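You operate a simulated robot arm through the tools that you are given. There is no shell and no other tool. Be economical: measure what you need, move in short steps, check, and stop when the job is done.

Carry out the task below with a simulated robot arm. There is one attempt and no reset: what you move stays moved.

## Task
Take the apple core and leave it on the burger on the top of the low bookcase.

Only the result counts: the job must be done as asked and must still hold three seconds after the hand-in. Knocking over, shifting, dropping, spilling or breaking anything else fails it.

## Robot
A 7-joint arm with a two-finger parallel gripper, fixed in place. Base frame: the origin is at the foot of the arm, x ahead of it, y to its left, z up. Units: mm, rad, N and s.
Its first joint turns from -2.897 to 2.897 rad. Payload 4.4 kg.
Tool frame: the origin (TCP) lies between the finger pads and is the grasp point; the fingertips stand 23 mm ahead of it; z points along the fingers, y is the line along which they close. Largest opening 94 mm; finger width 38, thickness 10; the body of the gripper, 54 by 96 mm, starts 39 mm behind the TCP.
Orientation is told as [roll, pitch, yaw] about the base's x, y, z axes, in that order, counted from this pose: with the fingers straight down and closing along the base's y, the tool's x points along the base's -x, its y along +y and its z along -z.

## Interface
- The arm moves only by the tool nudge_tool. Its argument "increments" is a list of rows, each a list of 3 entries, a list of its own where there are three numbers: the shift along the tool's x, y, z in m, then the turn, a rotation vector about the tool's x, y, z in degrees, then the gripper command, from -1 (fully open) to 1 (shut), values between in proportion. In form: [[[x, y, z], [ax, ay, az], fingers], ...]. A call has 1 to 20 rows; each row is the pose to reach, as a shift and turn from the pose commanded when the call began, along the tool's axes at that moment. A row lasts 0.2 s, in which the tool goes at most 50 mm and 0.15 rad; a call with a longer step from one row to the next is refused whole, and so is a gripper value outside its range. A pose out of reach is approached as far as the arm can. The call stops where the force on the tool passes 40 N (or 10 N more than at its start, if that is more) or the arm is blocked; 0.2 s more then pass. Each finger travels about 72 mm/s and halts on what it meets, pressing with about 29 N; the grip force reading is that of the motor and also rises with nothing between the fingers. The clock runs only during rows and for 0.2 s after the last one: add rows that repeat a pose to give the fingers time. The reply holds the time, the measured pose of the TCP, the force on the tool along the base axes, the opening and the grip force, in the units named above and with some noise, and new pictures: "show" is both (left out), scene, wrist or none.
- Cameras (640 x 400 px; columns grow to the right, rows downward): "scene" is fixed at [49.9, -499.5, 1443]; the picture's right is [0.82, -0.58, 0.00], its down [-0.17, -0.24, -0.95] and it looks along [0.55, 0.78, -0.30] (base axes); focal length 365 px, centre (320, 200). "wrist" rides on the gripper at [86, 16, -74] in the tool frame; the picture's right is [-0.18, 0.98, 0.00], its down [-0.58, -0.11, -0.81] and it looks along [-0.79, -0.15, 0.59] (tool axes); focal length 243 px, centre (320, 200). There is no depth. A picture from a camera that has moved, and an enlarged one, comes with that camera's place and axes in the base frame and with its lens.
- enlarge(camera, box): a new picture of the part [left, top, right, bottom] of that camera's present view, enlarged. It takes no simulated time.
- hand_in(): hands the job in; it is judged then, once.

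Go step by step. Nothing tells you positions but the pictures and the camera data: compare them with the known pose of the tool, close in by small moves and look again before you grip or let go. The budget is 90 turns and 170 pictures, counting those below and the enlarged ones. Unless the task says otherwise, let go and move clear before handing in, and close with one line.

The tools are called as a command line: name --argument value ..., lists and objects as JSON in quotes. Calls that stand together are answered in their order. nudge_tool: Moves the arm, as the interface text tells. Its arguments: {"type":"object","properties":{"increments":{"type":"array","items":{"type":"array"}},"show":{"type":"string","enum":["both","scene","wrist","none"]}},"required":["increments"]} The other tools are called the same way: enlarge (camera, box) takes an enlarged picture of a part of a camera's view; hand_in () hands the job in.

At the start:

```text
time_s: 0.0
tcp_pos: [753.3, 423.4, 1156.3]
tcp_rot: [0.0, -0.001, 0.0]
wrist_force: [0.0, -0.4, -0.8]
gripper_width: 94.0
gripper_force: 0.0
```

scene: 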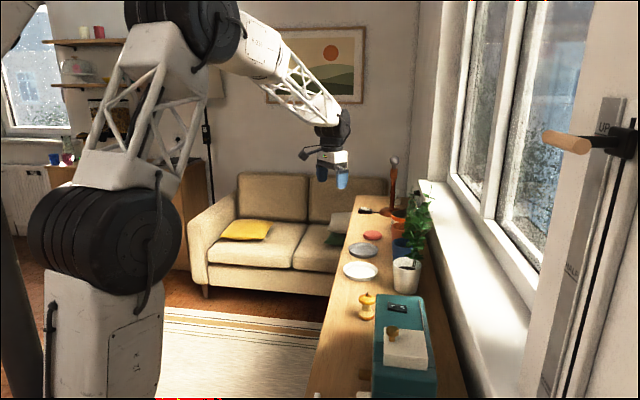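
wrist: 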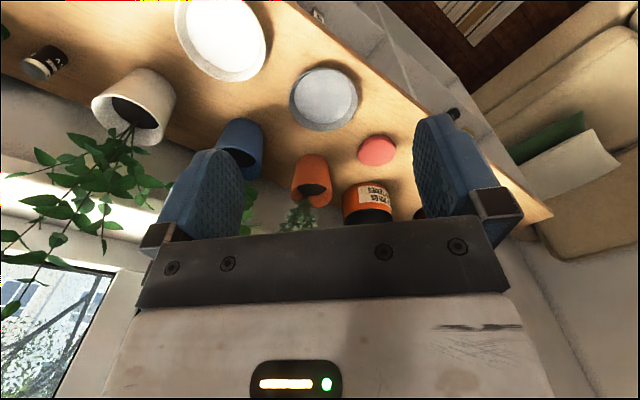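

I see a low bookcase top running along the window with plates, pots and an apple core near the teal box. I'll enlarge to identify the burger and apple core.

enlarge --camera "scene" --box '[320, 270, 480, 400]'

enlarge --camera "scene" --box '[320, 150, 480, 280]'

enlarge --camera "wrist" --box '[0, 0, 480, 240]'

```text
3.08 times, centred on (400, 335) of scene
camera zoom: at [49.9, -499.5, 1443.0], right [0.82, -0.58, 0.0], down [-0.17, -0.24, -0.95], along [0.55, 0.78, -0.3], focal length 1123 px, centre (74, -215)
```

zoom: 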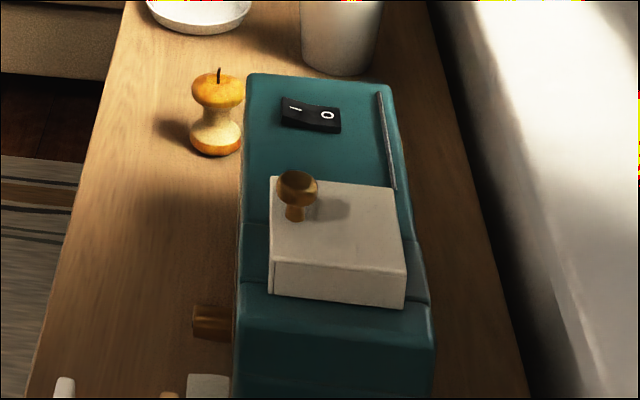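

```text
3.08 times, centred on (400, 215) of scene
camera zoom: at [49.9, -499.5, 1443.0], right [0.82, -0.58, 0.0], down [-0.17, -0.24, -0.95], along [0.55, 0.78, -0.3], focal length 1123 px, centre (74, 154)
```

zoom: 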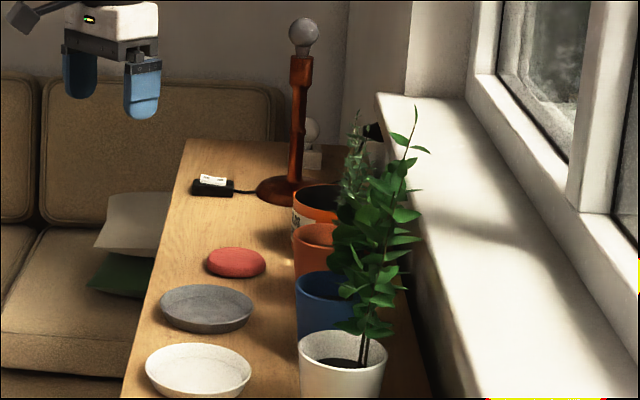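

```text
1.33 times, centred on (240, 120) of wrist
camera zoom: at [664.2, 439.4, 1230.9], right [0.18, 0.98, 0.0], down [0.58, -0.11, 0.81], along [0.79, -0.15, -0.59], focal length 324 px, centre (427, 307)
```

zoom: 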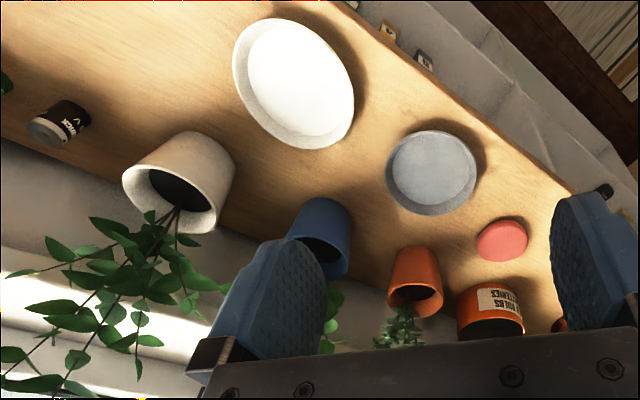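

I don't see a burger yet; the apple core stands near (622, 102), and the bookcase continues right, below the scene view. I'll swing the wrist camera that way to survey.

nudge_tool --increments '[[[0.03, -0.034, -0.0045], [0, 0, 4], -1], [[0.06, -0.068, -0.009], [0, 0, 8], -1], [[0.09, -0.102, -0.0135], [0, 0, 12], -1], [[0.12, -0.136, -0.018], [0, 0, 16], -1], [[0.15, -0.17, -0.0225], [0, 0, 20], -1], [[0.18, -0.204, -0.027], [0, 0, 24], -1], [[0.21, -0.238, -0.0315], [0, 0, 28], -1], [[0.24, -0.272, -0.036], [0, 0, 32], -1], [[0.27, -0.306, -0.0405], [0, 0, 36], -1], [[0.3, -0.34, -0.045], [0, 0, 40], -1], [[0.33, -0.373, -0.05], [0, 0, 45], -1], [[0.33, -0.373, -0.05], [0, 0, 45], -1]]'

```text
time_s: 2.6
tcp_pos: [420.1, 45.8, 1206.0]
tcp_rot: [-0.002, 0.001, -0.784]
wrist_force: [0.4, 0.3, -0.5]
gripper_width: 94.0
gripper_force: 0.0
camera wrist: at [371.1, 120.0, 1280.2], right [0.83, 0.56, 0.0], down [0.33, -0.49, 0.81], along [0.46, -0.67, -0.59], focal length 243 px, centre (320, 200)
```

scene: 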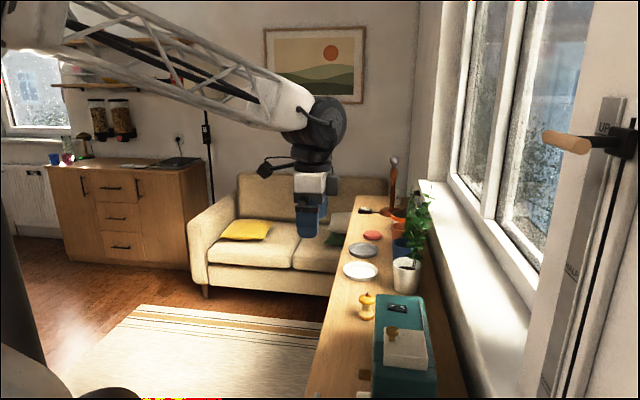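
wrist: 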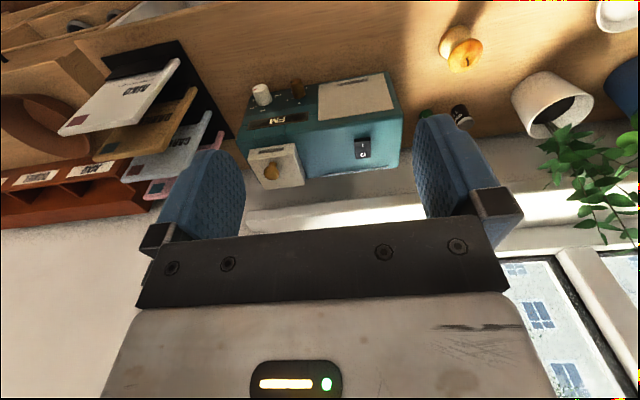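

The radio, apple core and letter tray show up here. I'll zoom to look for the burger.

enlarge --camera "wrist" --box '[0, 0, 320, 200]'

enlarge --camera "wrist" --box '[220, 20, 540, 220]'

```text
2.00 times, centred on (160, 100) of wrist
camera zoom: at [371.1, 120.0, 1280.2], right [0.83, 0.56, 0.0], down [0.33, -0.49, 0.81], along [0.46, -0.67, -0.59], focal length 485 px, centre (640, 400)
```

zoom: 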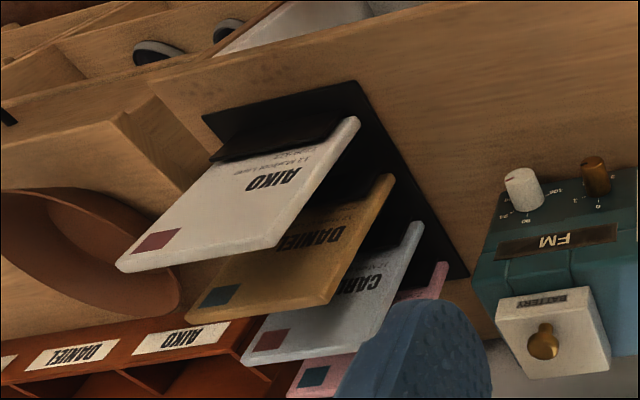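

```text
2.00 times, centred on (380, 120) of wrist
camera zoom: at [371.1, 120.0, 1280.2], right [0.83, 0.56, 0.0], down [0.33, -0.49, 0.81], along [0.46, -0.67, -0.59], focal length 485 px, centre (200, 360)
```

zoom: 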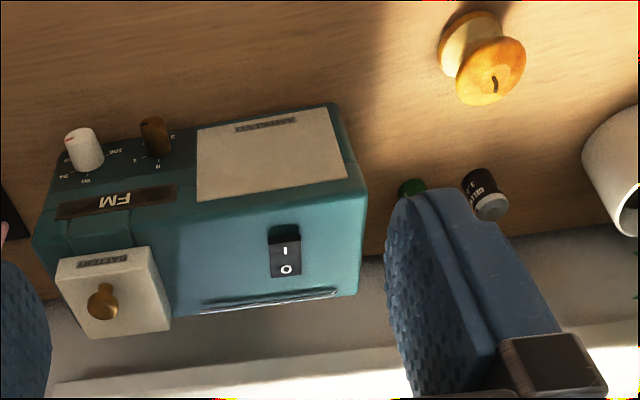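

No burger yet. I'll look further along the bookcase to the right.

nudge_tool --increments '[[[0.0, -0.04, 0], [0, 0, 8], -1], [[0.0, -0.08, 0], [0, 0, 16], -1], [[0.0, -0.12, 0], [0, 0, 24], -1], [[0.0, -0.16, 0], [0, 0, 32], -1], [[0.0, -0.2, 0], [0, 0, 40], -1], [[0.0, -0.2, 0], [0, 0, 45], -1]]'

```text
time_s: 4.0
tcp_pos: [279.2, -92.6, 1206.7]
tcp_rot: [0.0, -0.002, -1.571]
wrist_force: [0.2, -0.5, 0.0]
gripper_width: 94.0
gripper_force: 0.0
camera wrist: at [294.8, -5.2, 1281.3], right [0.98, -0.19, 0.0], down [-0.11, -0.58, 0.81], along [-0.15, -0.79, -0.59], focal length 243 px, centre (320, 200)
```

scene: 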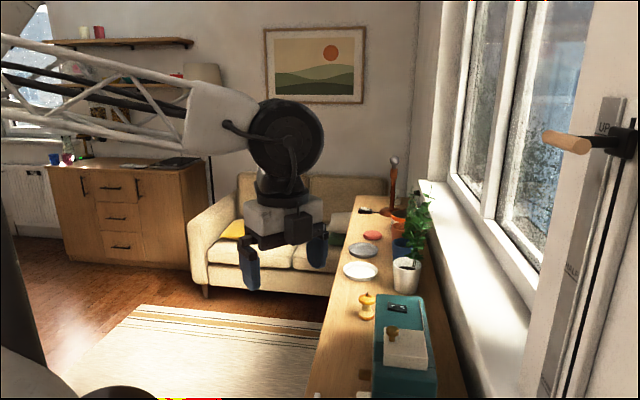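
wrist: 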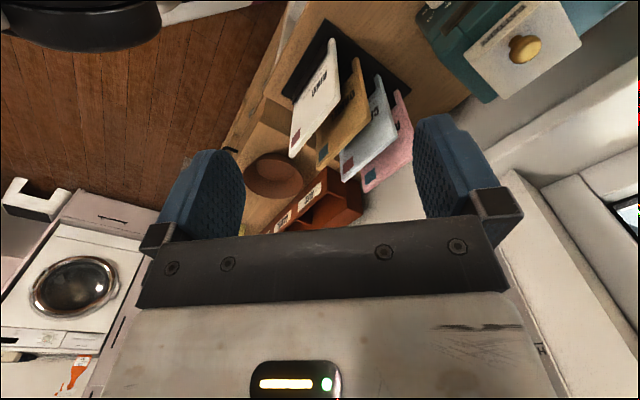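

There's something beyond the bowl, hidden by the left finger. I'll go further and turn more.

nudge_tool --increments '[[[-0.035, -0.025, 0], [0, 0, 7], -1], [[-0.07, -0.05, 0], [0, 0, 14], -1], [[-0.1, -0.075, 0], [0, 0, 21], -1], [[-0.13, -0.1, 0], [0, 0, 28], -1], [[-0.16, -0.13, 0], [0, 0, 35], -1], [[-0.16, -0.13, 0], [0, 0, 40], -1]]'

```text
time_s: 5.0
tcp_pos: [233.3, -160.1, 1205.7]
tcp_rot: [0.006, -0.005, -1.758]
wrist_force: [-0.4, -0.2, 0.7]
gripper_width: 93.9
gripper_force: 0.1
stopped in row 5: the arm was blocked; the commanded pose is now the measured one
camera wrist: at [263.6, -77.2, 1280.4], right [0.93, -0.36, 0.01], down [-0.22, -0.55, 0.81], along [-0.29, -0.75, -0.59], focal length 243 px, centre (320, 200)
```

scene: 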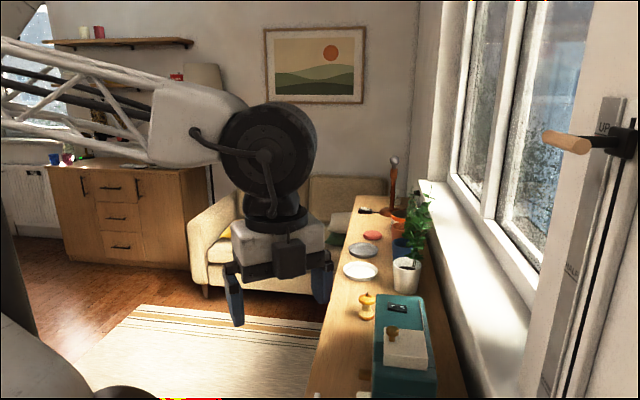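
wrist: 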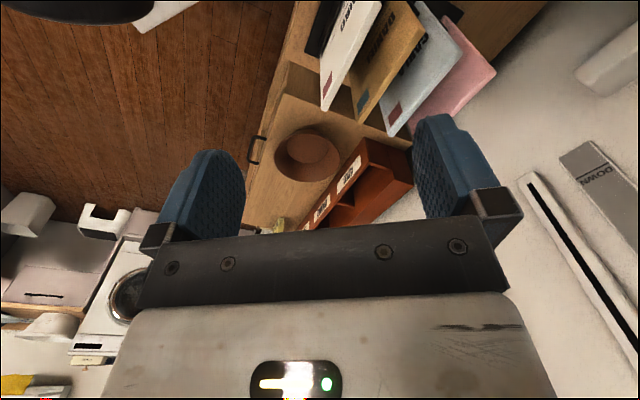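

The arm is blocked here (likely a joint limit). I'll zoom on what's visible.

enlarge --camera "wrist" --box '[230, 80, 430, 240]'

```text
2.50 times, centred on (330, 160) of wrist
camera zoom: at [263.6, -77.2, 1280.4], right [0.93, -0.36, 0.01], down [-0.22, -0.55, 0.81], along [-0.29, -0.75, -0.59], focal length 606 px, centre (295, 300)
```

zoom: 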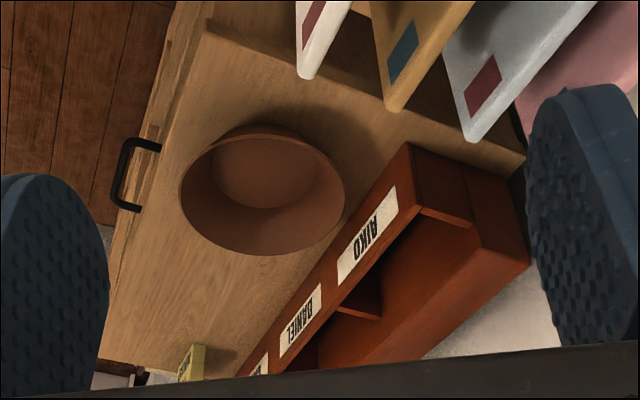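

The bowl is empty, and still no burger. I'll swing back and survey the left side of the robot.

nudge_tool --increments '[[[0.034, 0.02, 0], [0, 0, -8], -1], [[0.068, 0.04, 0], [0, 0, -16], -1], [[0.102, 0.06, 0], [0, 0, -24], -1], [[0.136, 0.08, 0], [0, 0, -32], -1], [[0.17, 0.1, 0], [0, 0, -40], -1], [[0.204, 0.12, 0], [0, 0, -48], -1], [[0.237, 0.144, 0], [0, 0, -56], -1], [[0.275, 0.126, 0], [0, 0, -64], -1], [[0.315, 0.108, 0], [0, 0, -72], -1], [[0.355, 0.09, 0], [0, 0, -80], -1], [[0.395, 0.072, 0], [0, 0, -88], -1], [[0.435, 0.054, 0], [0, 0, -96], -1], [[0.475, 0.036, 0], [0, 0, -104], -1], [[0.522, 0.018, 0], [0, 0, -112], -1], [[0.522, 0.018, 0], [0, 0, -120], -1], [[0.522, 0.018, 0], [0, 0, -128], -1], [[0.522, 0.018, 0], [0, 0, -136], -1], [[0.522, 0.018, 0], [0, 0, -144], -1], [[0.522, 0.018, 0], [0, 0, -152], -1], [[0.522, 0.018, 0], [0, 0, -160], -1]]'

```text
refused: row 14 steps farther than a row can; nothing moved
```

nudge_tool --increments '[[[0.034, 0.02, 0], [0, 0, -8], -1], [[0.068, 0.04, 0], [0, 0, -16], -1], [[0.102, 0.06, 0], [0, 0, -24], -1], [[0.136, 0.08, 0], [0, 0, -32], -1], [[0.17, 0.1, 0], [0, 0, -40], -1], [[0.204, 0.12, 0], [0, 0, -48], -1], [[0.237, 0.144, 0], [0, 0, -56], -1], [[0.275, 0.126, 0], [0, 0, -64], -1], [[0.315, 0.108, 0], [0, 0, -72], -1], [[0.355, 0.09, 0], [0, 0, -80], -1], [[0.395, 0.072, 0], [0, 0, -88], -1], [[0.435, 0.054, 0], [0, 0, -96], -1], [[0.475, 0.036, 0], [0, 0, -104], -1], [[0.515, 0.018, 0], [0, 0, -112], -1], [[0.515, 0.018, 0], [0, 0, -120], -1], [[0.515, 0.018, 0], [0, 0, -128], -1], [[0.515, 0.018, 0], [0, 0, -136], -1], [[0.515, 0.018, 0], [0, 0, -144], -1], [[0.515, 0.018, 0], [0, 0, -152], -1], [[0.515, 0.018, 0], [0, 0, -160], -1]]'

```text
time_s: 9.2
tcp_pos: [353.6, 337.7, 1202.3]
tcp_rot: [-0.002, 0.001, 1.022]
wrist_force: [-0.4, -0.2, 0.4]
gripper_width: 93.7
gripper_force: 0.1
camera wrist: at [292.5, 273.0, 1277.4], right [-0.74, 0.67, 0.0], down [0.39, 0.44, 0.81], along [0.54, 0.6, -0.59], focal length 243 px, centre (320, 200)
```

scene: 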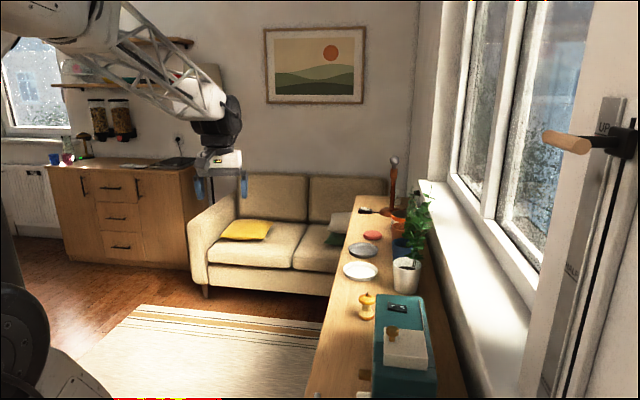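
wrist: 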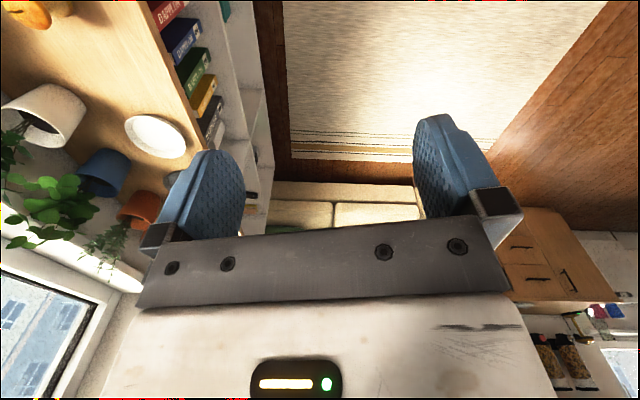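

The left is open floor, so the bookcase with books below is the one with the plates. A green spot behind the radio near (700, 0) and the red disc need a closer look; I'll look at the former first.

nudge_tool --increments '[[[0.011, -0.033, 0], [0, 0, 7.8], -1], [[0.022, -0.067, 0], [0, 0, 15.6], -1], [[0.033, -0.1, 0], [0, 0, 23.4], -1], [[0.044, -0.134, 0], [0, 0, 31.2], -1], [[0.055, -0.167, 0], [0, 0, 39], -1], [[0.066, -0.2, 0], [0, 0, 47], -1], [[0.077, -0.234, 0], [0, 0, 55], -1], [[0.088, -0.267, 0], [0, 0, 63], -1], [[0.099, -0.3, 0], [0, 0, 71], -1], [[0.109, -0.334, 0], [0, 0, 78.5], -1], [[0.109, -0.334, 0], [0, 0, 78.5], -1]]' --show "wrist"

```text
time_s: 11.6
tcp_pos: [578.8, 68.7, 1205.1]
tcp_rot: [0.0, -0.004, -0.352]
wrist_force: [-0.3, -0.3, 0.0]
gripper_width: 94.0
gripper_force: 0.0
camera wrist: at [502.9, 115.3, 1279.0], right [0.51, 0.86, 0.0], down [0.51, -0.3, 0.81], along [0.69, -0.41, -0.59], focal length 243 px, centre (320, 200)
```

wrist: 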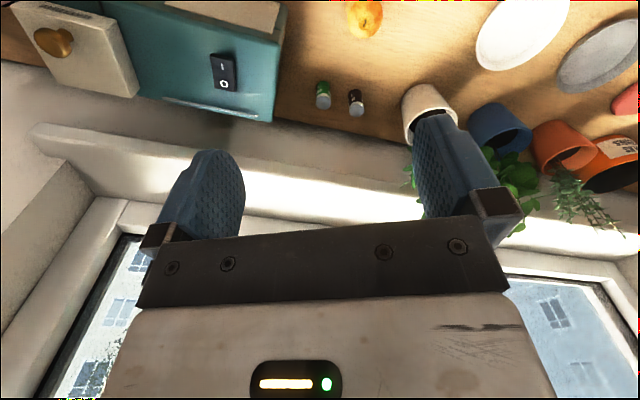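

Those are just batteries. Now a closer look at the red disc from the current views.

enlarge --camera "scene" --box '[340, 195, 420, 245]'

enlarge --camera "wrist" --box '[270, 60, 430, 140]'

```text
8.00 times, centred on (380, 220) of scene
camera zoom: at [49.9, -499.5, 1443.0], right [0.82, -0.58, 0.0], down [-0.17, -0.24, -0.95], along [0.55, 0.78, -0.3], focal length 2919 px, centre (-160, 40)
```

zoom: 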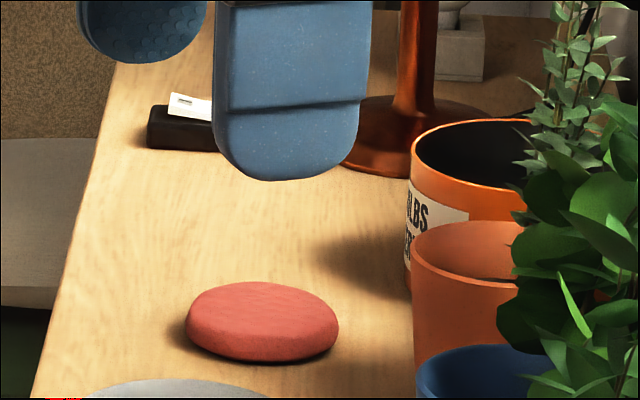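

```text
4.00 times, centred on (350, 100) of wrist
camera zoom: at [502.9, 115.3, 1279.0], right [0.51, 0.86, 0.0], down [0.51, -0.3, 0.81], along [0.69, -0.41, -0.59], focal length 970 px, centre (200, 600)
```

zoom: 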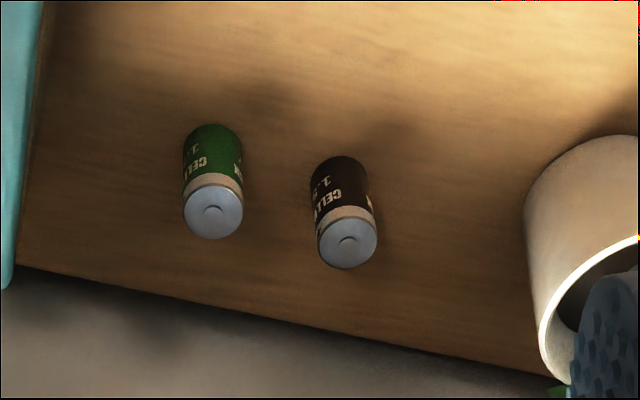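

The red disc looks like a raw burger patty and is the only candidate, at roughly (990, 475): far out, so a tilted tool will be needed. I'll go toward it to measure it and test reach.

nudge_tool --increments '[[[-0.011, 0.041, 0], [0, 0, -5.5], -1], [[-0.022, 0.082, 0], [0, 0, -11], -1], [[-0.034, 0.123, 0], [0, 0, -16.5], -1], [[-0.045, 0.164, 0], [0, 0, -22], -1], [[-0.056, 0.205, 0], [0, 0, -27.5], -1], [[-0.068, 0.246, 0], [0, 0, -33], -1], [[-0.079, 0.287, 0], [0, 0, -39], -1], [[-0.09, 0.328, 0], [0, 0, -45], -1], [[-0.102, 0.367, 0], [0, 0, -50], -1], [[-0.102, 0.367, 0], [0, 0, -50], -1]]' --show "wrist"

```text
time_s: 13.8
tcp_pos: [801.0, 378.4, 1204.1]
tcp_rot: [-0.003, -0.002, 0.523]
wrist_force: [-0.5, 0.1, -0.2]
gripper_width: 94.0
gripper_force: 0.0
camera wrist: at [718.0, 350.5, 1279.0], right [-0.33, 0.94, 0.0], down [0.56, 0.2, 0.81], along [0.76, 0.27, -0.59], focal length 243 px, centre (320, 200)
```

wrist: 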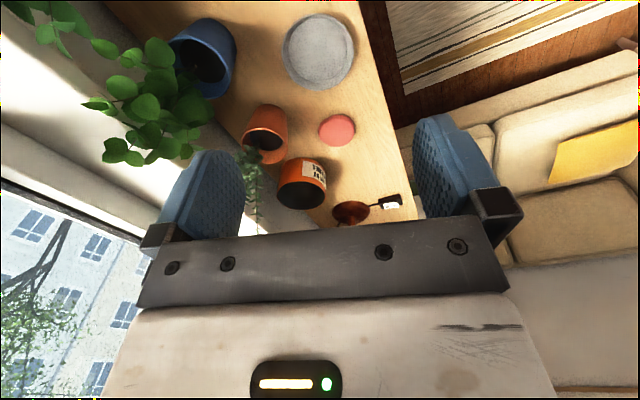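

The patty measures at about (996, 486), 1110 mm out. I'll test reaching a hover above it with a 45° outward tilt.

nudge_tool --increments '[[[-0.03, 0, 0.02], [0, -7.5, 0], -1], [[-0.06, 0, 0.04], [0, -15, 0], -1], [[-0.09, 0, 0.06], [0, -22.5, 0], -1], [[-0.12, 0, 0.08], [0, -30, 0], -1], [[-0.15, -0.001, 0.1], [0, -37.5, 0], -1], [[-0.18, -0.002, 0.12], [0, -45, 0], -1], [[-0.22, -0.004, 0.13], [0, -45, 0], -1], [[-0.22, -0.004, 0.13], [0, -45, 0], -1]]'

```text
time_s: 15.6
tcp_pos: [994.1, 485.8, 1076.4]
tcp_rot: [-0.005, -0.788, 0.525]
wrist_force: [0.2, 0.1, 0.6]
gripper_width: 94.0
gripper_force: 0.1
camera wrist: at [887.2, 443.3, 1067.3], right [-0.38, 0.92, 0.13], down [-0.09, -0.17, 0.98], along [0.92, 0.36, 0.14], focal length 243 px, centre (320, 200)
```

scene: 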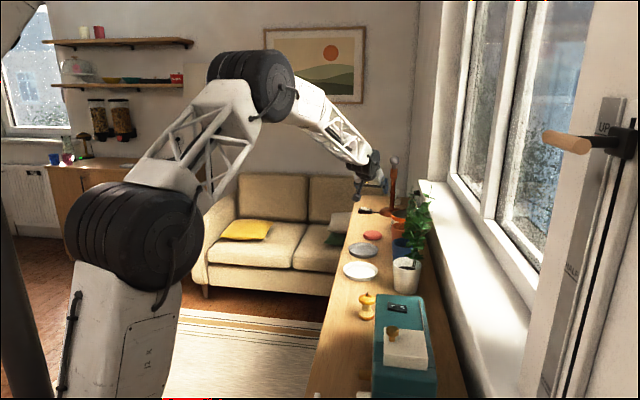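
wrist: 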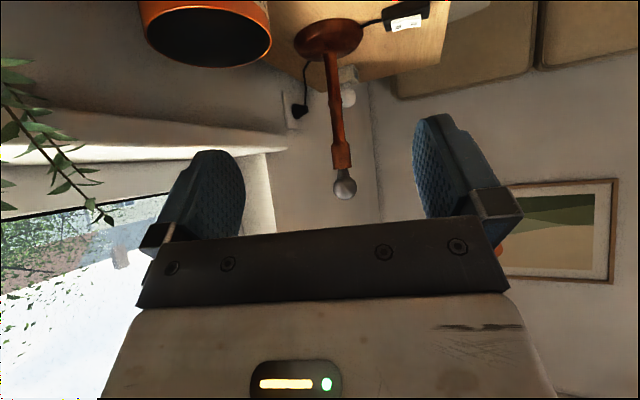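

Reached with margin. I'll descend 100 mm with the gripper part-closed and test whether a 30° tilt also reaches.

nudge_tool --increments '[[[0.0, 0, 0.0], [0, 0, 0], -0.25], [[0.024, 0, 0.024], [0, 0, 0], -0.25], [[0.048, 0, 0.048], [0, 0, 0], -0.25], [[0.0707, 0, 0.0707], [0, 0, 0], -0.25], [[0.0707, 0, 0.0707], [0, 7.5, 0], -0.25], [[0.0707, 0, 0.0707], [0, 15, 0], -0.25], [[0.0707, 0, 0.0707], [0, 15, 0], -0.25]]'

```text
time_s: 17.2
tcp_pos: [995.1, 485.0, 976.5]
tcp_rot: [-0.002, -0.524, 0.524]
wrist_force: [0.0, 0.4, -0.2]
gripper_width: 59.3
gripper_force: 0.0
camera wrist: at [888.7, 444.1, 997.0], right [-0.35, 0.93, 0.09], down [0.14, -0.04, 0.99], along [0.93, 0.36, -0.12], focal length 243 px, centre (320, 200)
```

scene: 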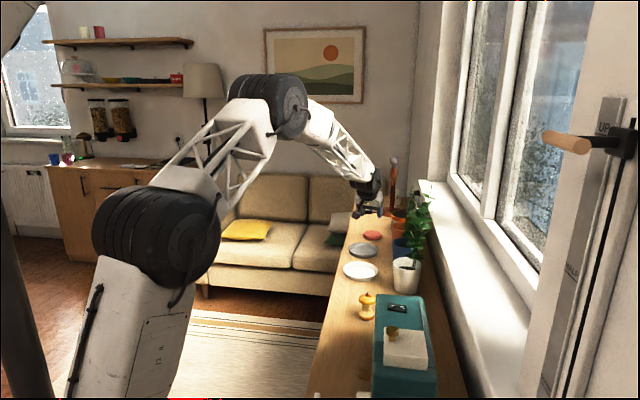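
wrist: 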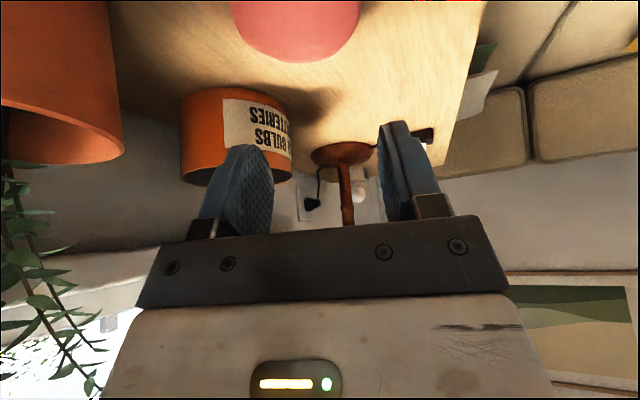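

A 30° tilt also reaches. I'll check that it can go 40 mm lower (still clear of the patty).

nudge_tool --increments '[[[0.01, 0, 0.0173], [0, 0, 0], -0.25], [[0.02, 0, 0.0346], [0, 0, 0], -0.25], [[0.02, 0, 0.0346], [0, 0, 0], -0.25]]' --show "scene"

nudge_tool --increments '[[[0.0, 0, -0.04], [0, 0, 0], -0.25], [[0.02, 0, -0.08], [0, 0, 0], -0.25], [[0.055, 0, -0.1], [0, 0, 0], -0.25], [[0.084, 0, -0.12], [0, 0, 0], -0.25], [[0.104, 0, -0.16], [0, 0, 0], -0.25], [[0.104, 0, -0.16], [0, 0, 0], -0.25]]' --show "wrist"

```text
time_s: 18.0
tcp_pos: [995.6, 485.5, 935.1]
tcp_rot: [-0.003, -0.525, 0.523]
wrist_force: [0.1, 0.3, -0.2]
gripper_width: 58.8
gripper_force: 0.1
```

scene: 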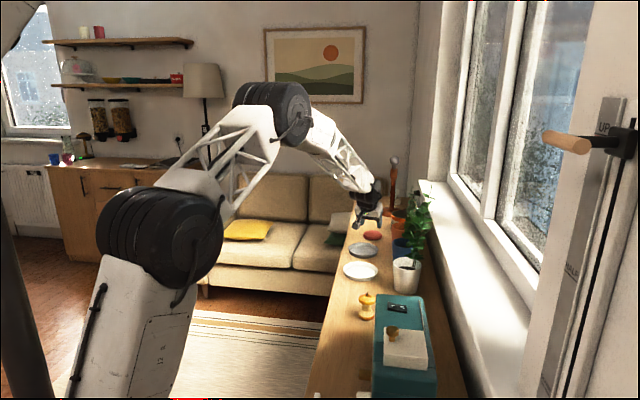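

```text
time_s: 19.4
tcp_pos: [847.3, 401.8, 1020.4]
tcp_rot: [-0.004, -0.524, 0.523]
wrist_force: [0.4, -0.4, -0.3]
gripper_width: 58.9
gripper_force: 0.0
camera wrist: at [740.2, 359.8, 1040.8], right [-0.35, 0.93, 0.09], down [0.14, -0.04, 0.99], along [0.93, 0.36, -0.11], focal length 243 px, centre (320, 200)
```

wrist: 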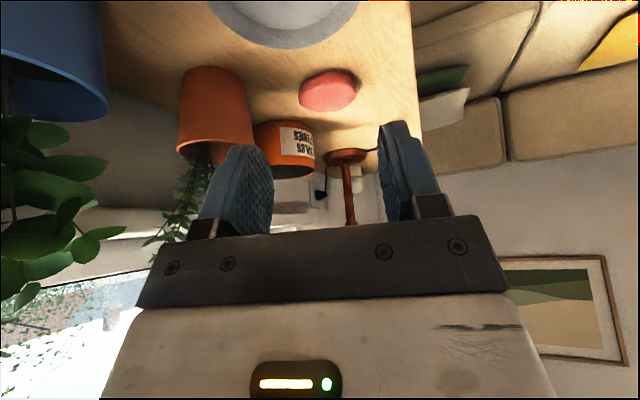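

enlarge --camera "wrist" --box '[160, 50, 400, 200]'

```text
2.67 times, centred on (280, 125) of wrist
camera zoom: at [740.2, 359.8, 1040.8], right [-0.35, 0.93, 0.09], down [0.14, -0.04, 0.99], along [0.93, 0.36, -0.11], focal length 647 px, centre (427, 400)
```

zoom: 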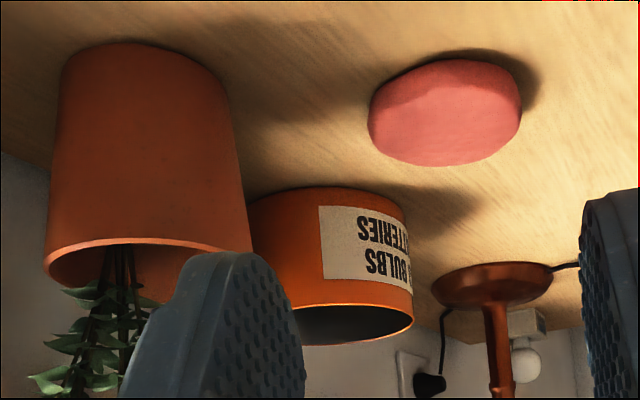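

The patty center is about (1004, 486), roughly 72 mm across, top at z≈880. Now back, same tilt and heading, to view the apple core.

nudge_tool --increments '[[[0.035, -0.012, -0.025], [0, 0, 0], -0.6], [[0.07, -0.024, -0.05], [0, 0, 0], -1], [[0.105, -0.037, -0.075], [0, 0, 0], -1], [[0.14, -0.049, -0.1], [0, 0, 0], -1], [[0.175, -0.061, -0.12], [0, 0, 0], -1], [[0.21, -0.074, -0.14], [0, 0, 0], -1], [[0.245, -0.086, -0.16], [0, 0, 0], -1], [[0.28, -0.098, -0.185], [0, 0, 0], -1], [[0.315, -0.11, -0.21], [0, 0, 0], -1], [[0.35, -0.122, -0.23], [0, 0, 0], -1], [[0.385, -0.135, -0.253], [0, 0, 0], -1], [[0.419, -0.147, -0.276], [0, 0, 0], -1], [[0.419, -0.147, -0.276], [0, 0, 0], -1]]'

```text
time_s: 22.2
tcp_pos: [485.2, 23.4, 1051.7]
tcp_rot: [-0.004, -0.525, 0.524]
wrist_force: [0.3, -0.2, -0.4]
gripper_width: 94.0
gripper_force: 0.1
camera wrist: at [379.3, -18.4, 1073.5], right [-0.35, 0.93, 0.09], down [0.14, -0.04, 0.99], along [0.93, 0.36, -0.11], focal length 243 px, centre (320, 200)
```

scene: 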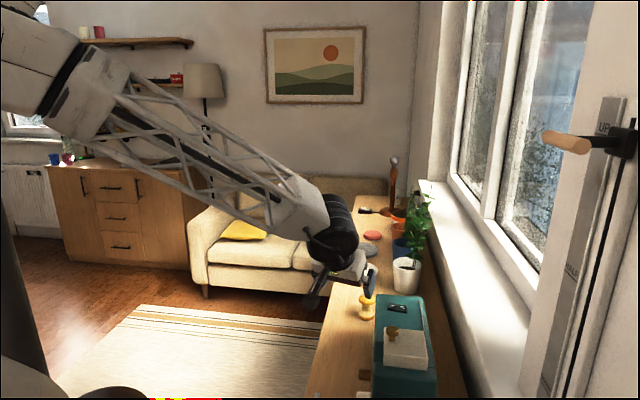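
wrist: 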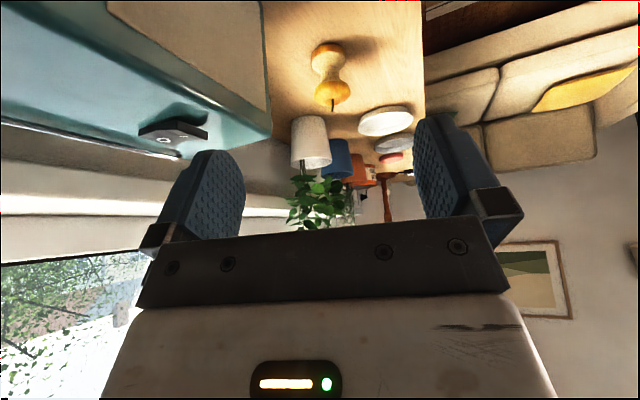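

The apple core stands at about (625, 104), ~66 mm tall, and the radio's end is ~75 mm away from it. I'll go to a pre-grasp 120 mm back along the tool axis.

nudge_tool --increments '[[[-0.02, 0, 0.03], [0, 0, 0], -1], [[-0.04, 0, 0.06], [0, 0, 0], -1], [[-0.062, -0.001, 0.094], [0, 0, 0], -1], [[-0.062, -0.001, 0.094], [0, 0, 0], -1]]'

```text
time_s: 23.1
tcp_pos: [575.6, 72.0, 1003.4]
tcp_rot: [-0.007, -0.529, 0.527]
wrist_force: [0.6, -0.1, -0.4]
gripper_width: 93.8
gripper_force: 0.0
stopped in row 4: the force on the tool passed its limit (the readings are from after the stop); the commanded pose is now the measured one
camera wrist: at [469.3, 30.1, 1024.7], right [-0.35, 0.93, 0.09], down [0.13, -0.04, 0.99], along [0.93, 0.36, -0.11], focal length 243 px, centre (320, 200)
```

scene: 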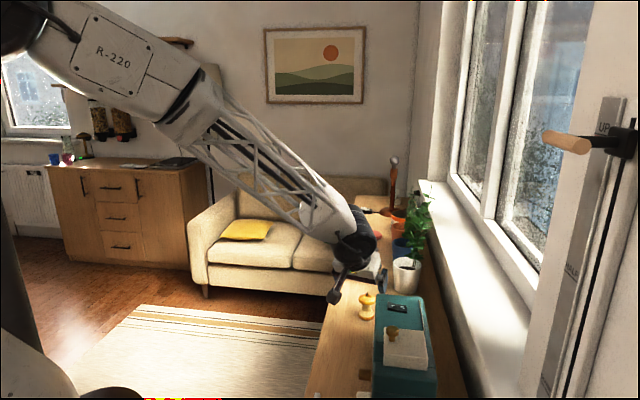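
wrist: 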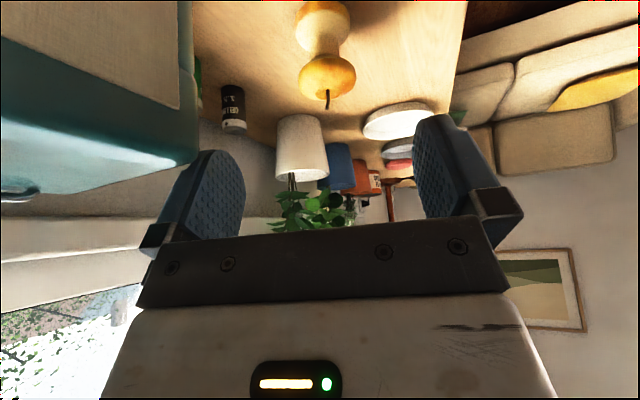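

Something touched: by triangulation the radio's top corner is at (578, 19, 993), right beside the open right finger. I'll back out along the tool axis and check the radio.

nudge_tool --increments '[[[0, 0.015, -0.03], [0, 0, 0], -1], [[0, 0.04, -0.06], [0, 0, 0], -1], [[0, 0.04, -0.06], [0, 0, 0], -1]]' --show "wrist"

enlarge --camera "scene" --box '[320, 270, 480, 400]'

```text
time_s: 23.9
tcp_pos: [527.4, 90.0, 1054.6]
tcp_rot: [-0.01, -0.53, 0.527]
wrist_force: [0.5, -0.6, -0.4]
gripper_width: 94.1
gripper_force: 0.0
camera wrist: at [421.3, 48.7, 1075.3], right [-0.35, 0.93, 0.09], down [0.13, -0.04, 0.99], along [0.93, 0.36, -0.11], focal length 243 px, centre (320, 200)
```

wrist: 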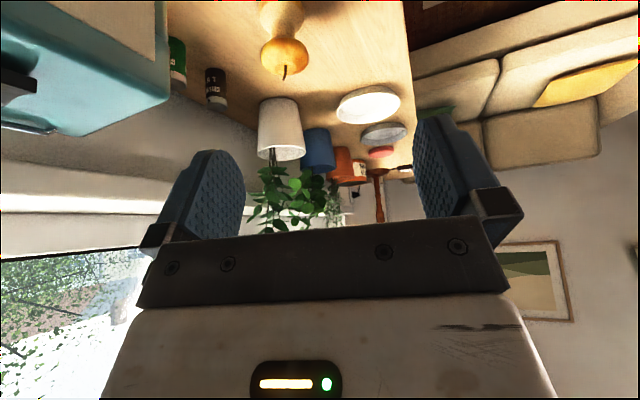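

```text
3.08 times, centred on (400, 335) of scene
camera zoom: at [49.9, -499.5, 1443.0], right [0.82, -0.58, 0.0], down [-0.17, -0.24, -0.95], along [0.55, 0.78, -0.3], focal length 1123 px, centre (74, -215)
```

zoom: 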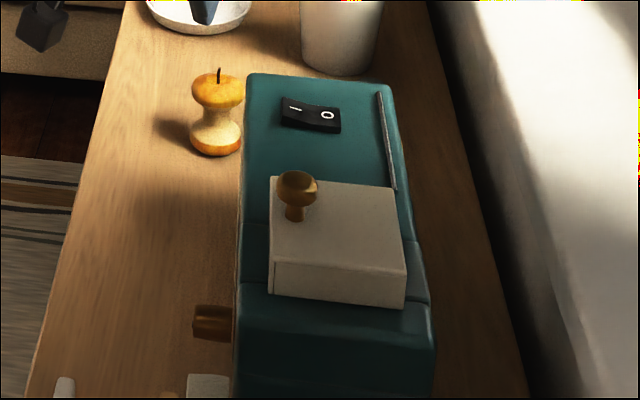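

The radio hasn't moved. I'll instead approach the core from the room side, heading about -20°, keeping the 30° tilt.

nudge_tool --increments '[[[-0.004, 0.004, 0.005], [4.167, 0, 7.217], -1], [[-0.008, 0.0085, 0.01], [8.333, 0, 14.433], -1], [[-0.012, 0.013, 0.015], [12.5, 0, 21.65], -1], [[-0.016, 0.017, 0.02], [16.667, 0, 28.867], -1], [[-0.02, 0.021, 0.025], [20.833, 0, 36.083], -1], [[-0.0233, 0.0256, 0.0308], [25, 0, 43.3], -1], [[-0.0233, 0.0256, 0.0308], [25, 0, 43.3], -1]]'

```text
time_s: 25.5
tcp_pos: [548.3, 131.6, 1040.8]
tcp_rot: [0.0, -0.533, -0.35]
wrist_force: [0.3, 0.2, 0.0]
gripper_width: 94.1
gripper_force: 0.0
camera wrist: at [446.2, 186.2, 1060.2], right [0.49, 0.87, 0.09], down [0.05, -0.13, 0.99], along [0.87, -0.48, -0.11], focal length 243 px, centre (320, 200)
```

scene: 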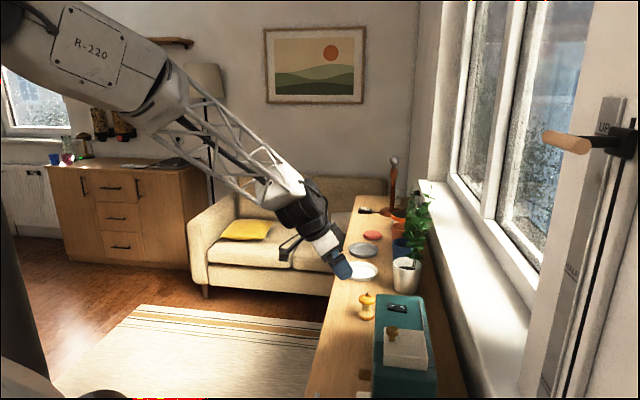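
wrist: 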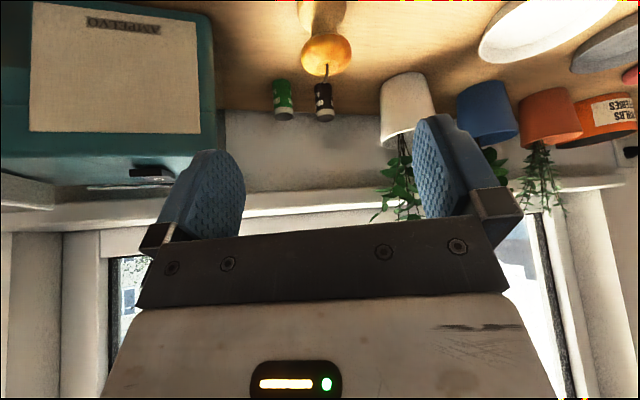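

The core is straight ahead of the tool (≈165 mm along its axis, offset ~4 mm). I'll advance 100 mm and check.

nudge_tool --increments '[[[0.002, 0.001, 0.035], [0, 0, 0], -1], [[0.003, 0.001, 0.07], [0, 0, 0], -1], [[0.004, 0.001, 0.1], [0, 0, 0], -1], [[0.004, 0.001, 0.1], [0, 0, 0], -1]]'

enlarge --camera "scene" --box '[320, 240, 440, 330]'

```text
time_s: 26.5
tcp_pos: [591.9, 114.7, 951.6]
tcp_rot: [0.0, -0.534, -0.352]
wrist_force: [-0.7, -0.6, 0.8]
gripper_width: 93.8
gripper_force: 0.0
camera wrist: at [491.0, 168.8, 971.3], right [0.49, 0.87, 0.09], down [0.05, -0.13, 0.99], along [0.87, -0.48, -0.11], focal length 243 px, centre (320, 200)
```

scene: 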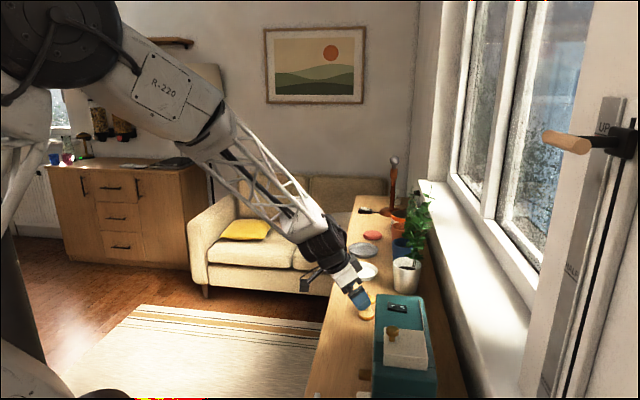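
wrist: 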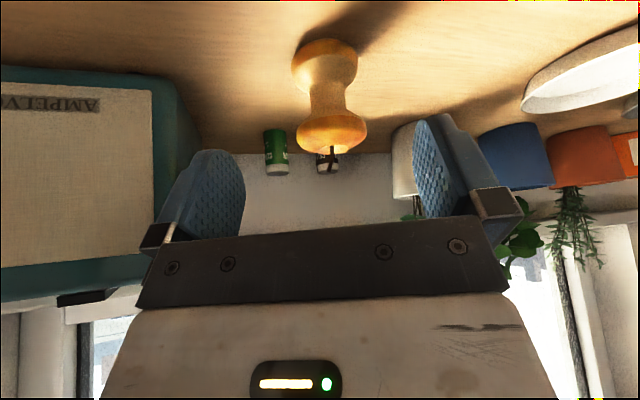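

```text
4.44 times, centred on (380, 285) of scene
camera zoom: at [49.9, -499.5, 1443.0], right [0.82, -0.58, 0.0], down [-0.17, -0.24, -0.95], along [0.55, 0.78, -0.3], focal length 1622 px, centre (53, -178)
```

zoom: 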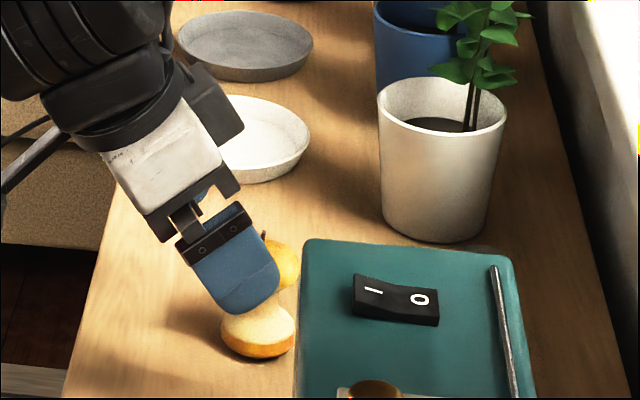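

The refined core center is (625, 108); the fingers straddle it. I'll advance the last 64 mm with a 5 mm sideways correction.

nudge_tool --increments '[[[0, 0.005, 0.01], [0, 0, 0], -1], [[-0.001, 0.005, 0.03], [0, 0, 0], -1], [[-0.001, 0.005, 0.05], [0, 0, 0], -1], [[-0.001, 0.005, 0.064], [0, 0, 0], -1], [[-0.001, 0.005, 0.064], [0, 0, 0], -1]]'

enlarge --camera "scene" --box '[320, 240, 440, 330]'

```text
time_s: 27.7
tcp_pos: [624.4, 110.1, 897.1]
tcp_rot: [0.001, -0.535, -0.35]
wrist_force: [-0.1, 0.5, 1.0]
gripper_width: 93.8
gripper_force: 0.1
camera wrist: at [523.7, 163.4, 917.8], right [0.49, 0.87, 0.09], down [0.05, -0.13, 0.99], along [0.87, -0.48, -0.11], focal length 243 px, centre (320, 200)
```

scene: 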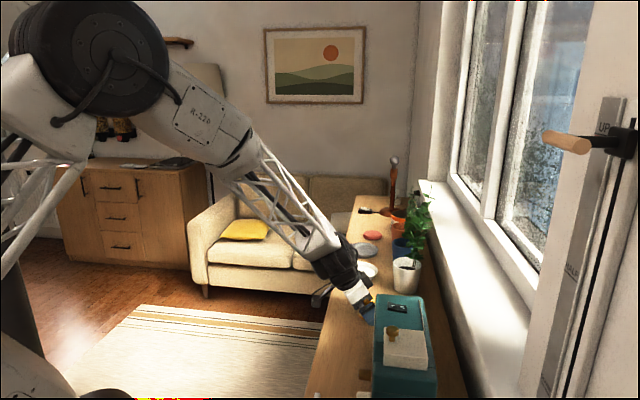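
wrist: 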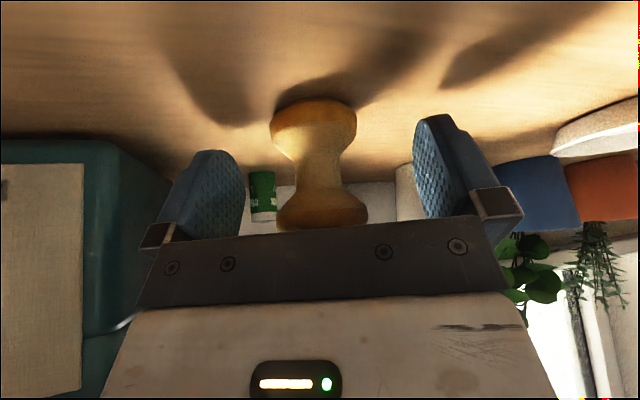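

```text
4.44 times, centred on (380, 285) of scene
camera zoom: at [49.9, -499.5, 1443.0], right [0.82, -0.58, 0.0], down [-0.17, -0.24, -0.95], along [0.55, 0.78, -0.3], focal length 1622 px, centre (53, -178)
```

zoom: 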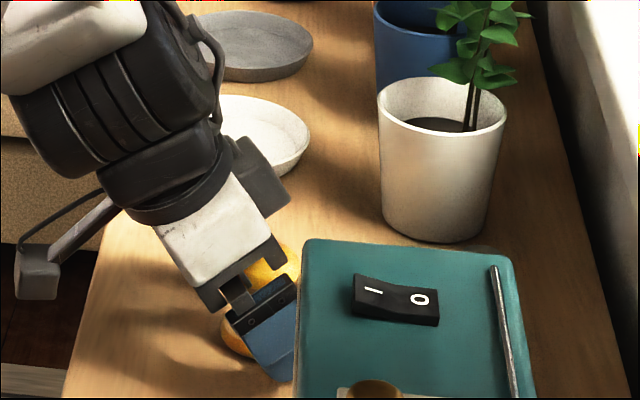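

The core is centered between the pads. Closing the gripper.

nudge_tool --increments '[[[0, -0.002, 0], [0, 0, 0], -0.5], [[0, -0.002, 0], [0, 0, 0], 0], [[0, -0.002, 0], [0, 0, 0], 0.5], [[0, -0.002, 0], [0, 0, 0], 1], [[0, -0.002, 0], [0, 0, 0], 1]]' --show "wrist"

```text
time_s: 28.9
tcp_pos: [624.6, 106.7, 897.7]
tcp_rot: [0.0, -0.534, -0.351]
wrist_force: [-0.4, -1.1, -0.1]
gripper_width: 43.2
gripper_force: 28.5
camera wrist: at [523.4, 161.5, 917.5], right [0.49, 0.87, 0.09], down [0.05, -0.13, 0.99], along [0.87, -0.48, -0.11], focal length 243 px, centre (320, 200)
```

wrist: 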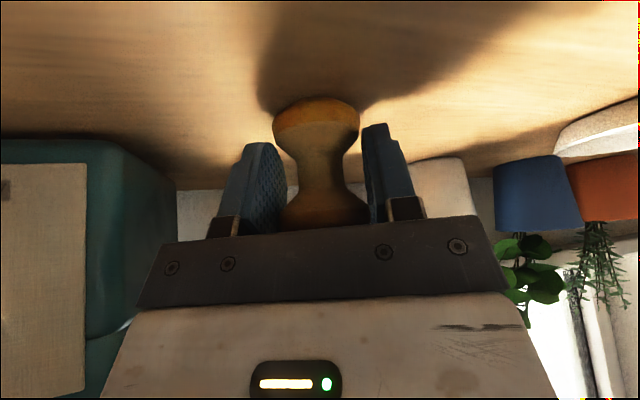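

Gripped at 43 mm. Lifting straight up.

nudge_tool --increments '[[[-0.005, 0, -0.0086], [0, 0, 0], 1], [[-0.0153, 0, -0.0258], [0, 0, 0], 1], [[-0.0305, 0, -0.0517], [0, 0, 0], 1], [[-0.0458, 0, -0.0775], [0, 0, 0], 1], [[-0.061, 0, -0.1033], [0, 0, 0], 1], [[-0.0763, 0, -0.129], [0, 0, 0], 1], [[-0.0763, 0, -0.129], [0, 0, 0], 1]]'

enlarge --camera "scene" --box '[300, 200, 440, 300]'

```text
time_s: 30.5
tcp_pos: [625.9, 106.1, 1047.3]
tcp_rot: [0.0, -0.533, -0.348]
wrist_force: [-0.2, -0.2, -0.3]
gripper_width: 43.1
gripper_force: 28.9
camera wrist: at [524.6, 161.2, 1068.9], right [0.49, 0.87, 0.09], down [0.05, -0.13, 0.99], along [0.87, -0.48, -0.11], focal length 243 px, centre (320, 200)
```

scene: 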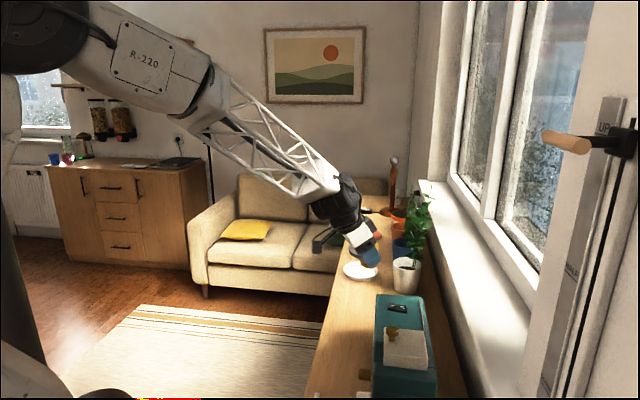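
wrist: 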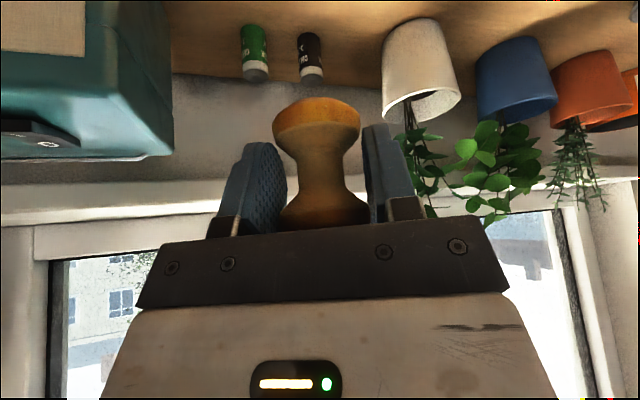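

```text
4.00 times, centred on (370, 250) of scene
camera zoom: at [49.9, -499.5, 1443.0], right [0.82, -0.58, 0.0], down [-0.17, -0.24, -0.95], along [0.55, 0.78, -0.3], focal length 1460 px, centre (120, 0)
```

zoom: 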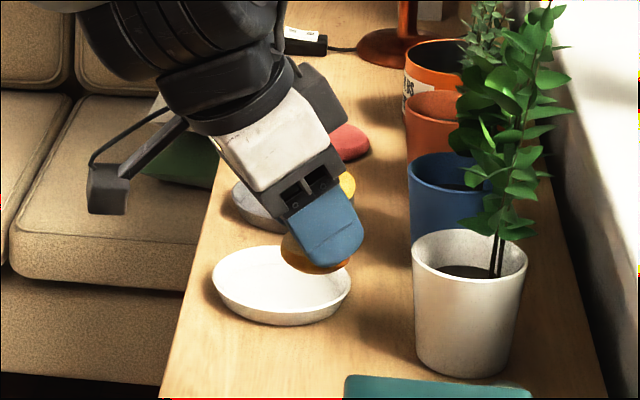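

The core is held firmly and upright. Now carrying it toward the patty while turning heading back to +30°.

nudge_tool --increments '[[[-0.01, 0.0385, 0.0011], [-3.175, 0, -5.39], 1], [[-0.02, 0.077, 0.0022], [-6.35, 0, -10.78], 1], [[-0.03, 0.1155, 0.0033], [-9.525, 0, -16.16], 1], [[-0.04, 0.154, 0.0044], [-12.7, 0, -21.55], 1], [[-0.05, 0.1925, 0.0055], [-15.875, 0, -26.94], 1], [[-0.06, 0.231, 0.0066], [-19.05, 0, -32.33], 1], [[-0.07, 0.2695, 0.0077], [-22.225, 0, -37.71], 1], [[-0.08, 0.3077, 0.0088], [-25.4, 0, -43.1], 1], [[-0.08, 0.3077, 0.0088], [-25.4, 0, -43.1], 1]]'

```text
time_s: 32.5
tcp_pos: [798.2, 370.3, 1079.6]
tcp_rot: [-0.002, -0.533, 0.526]
wrist_force: [-0.2, -0.1, 0.5]
gripper_width: 43.1
gripper_force: 28.8
camera wrist: at [691.2, 329.1, 1101.0], right [-0.35, 0.93, 0.09], down [0.13, -0.05, 0.99], along [0.93, 0.36, -0.11], focal length 243 px, centre (320, 200)
```

scene: 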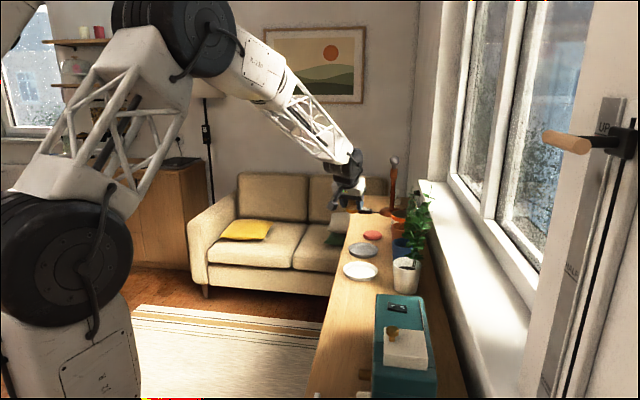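
wrist: 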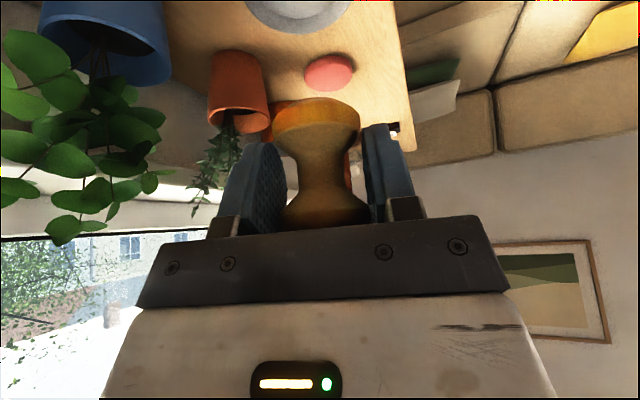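

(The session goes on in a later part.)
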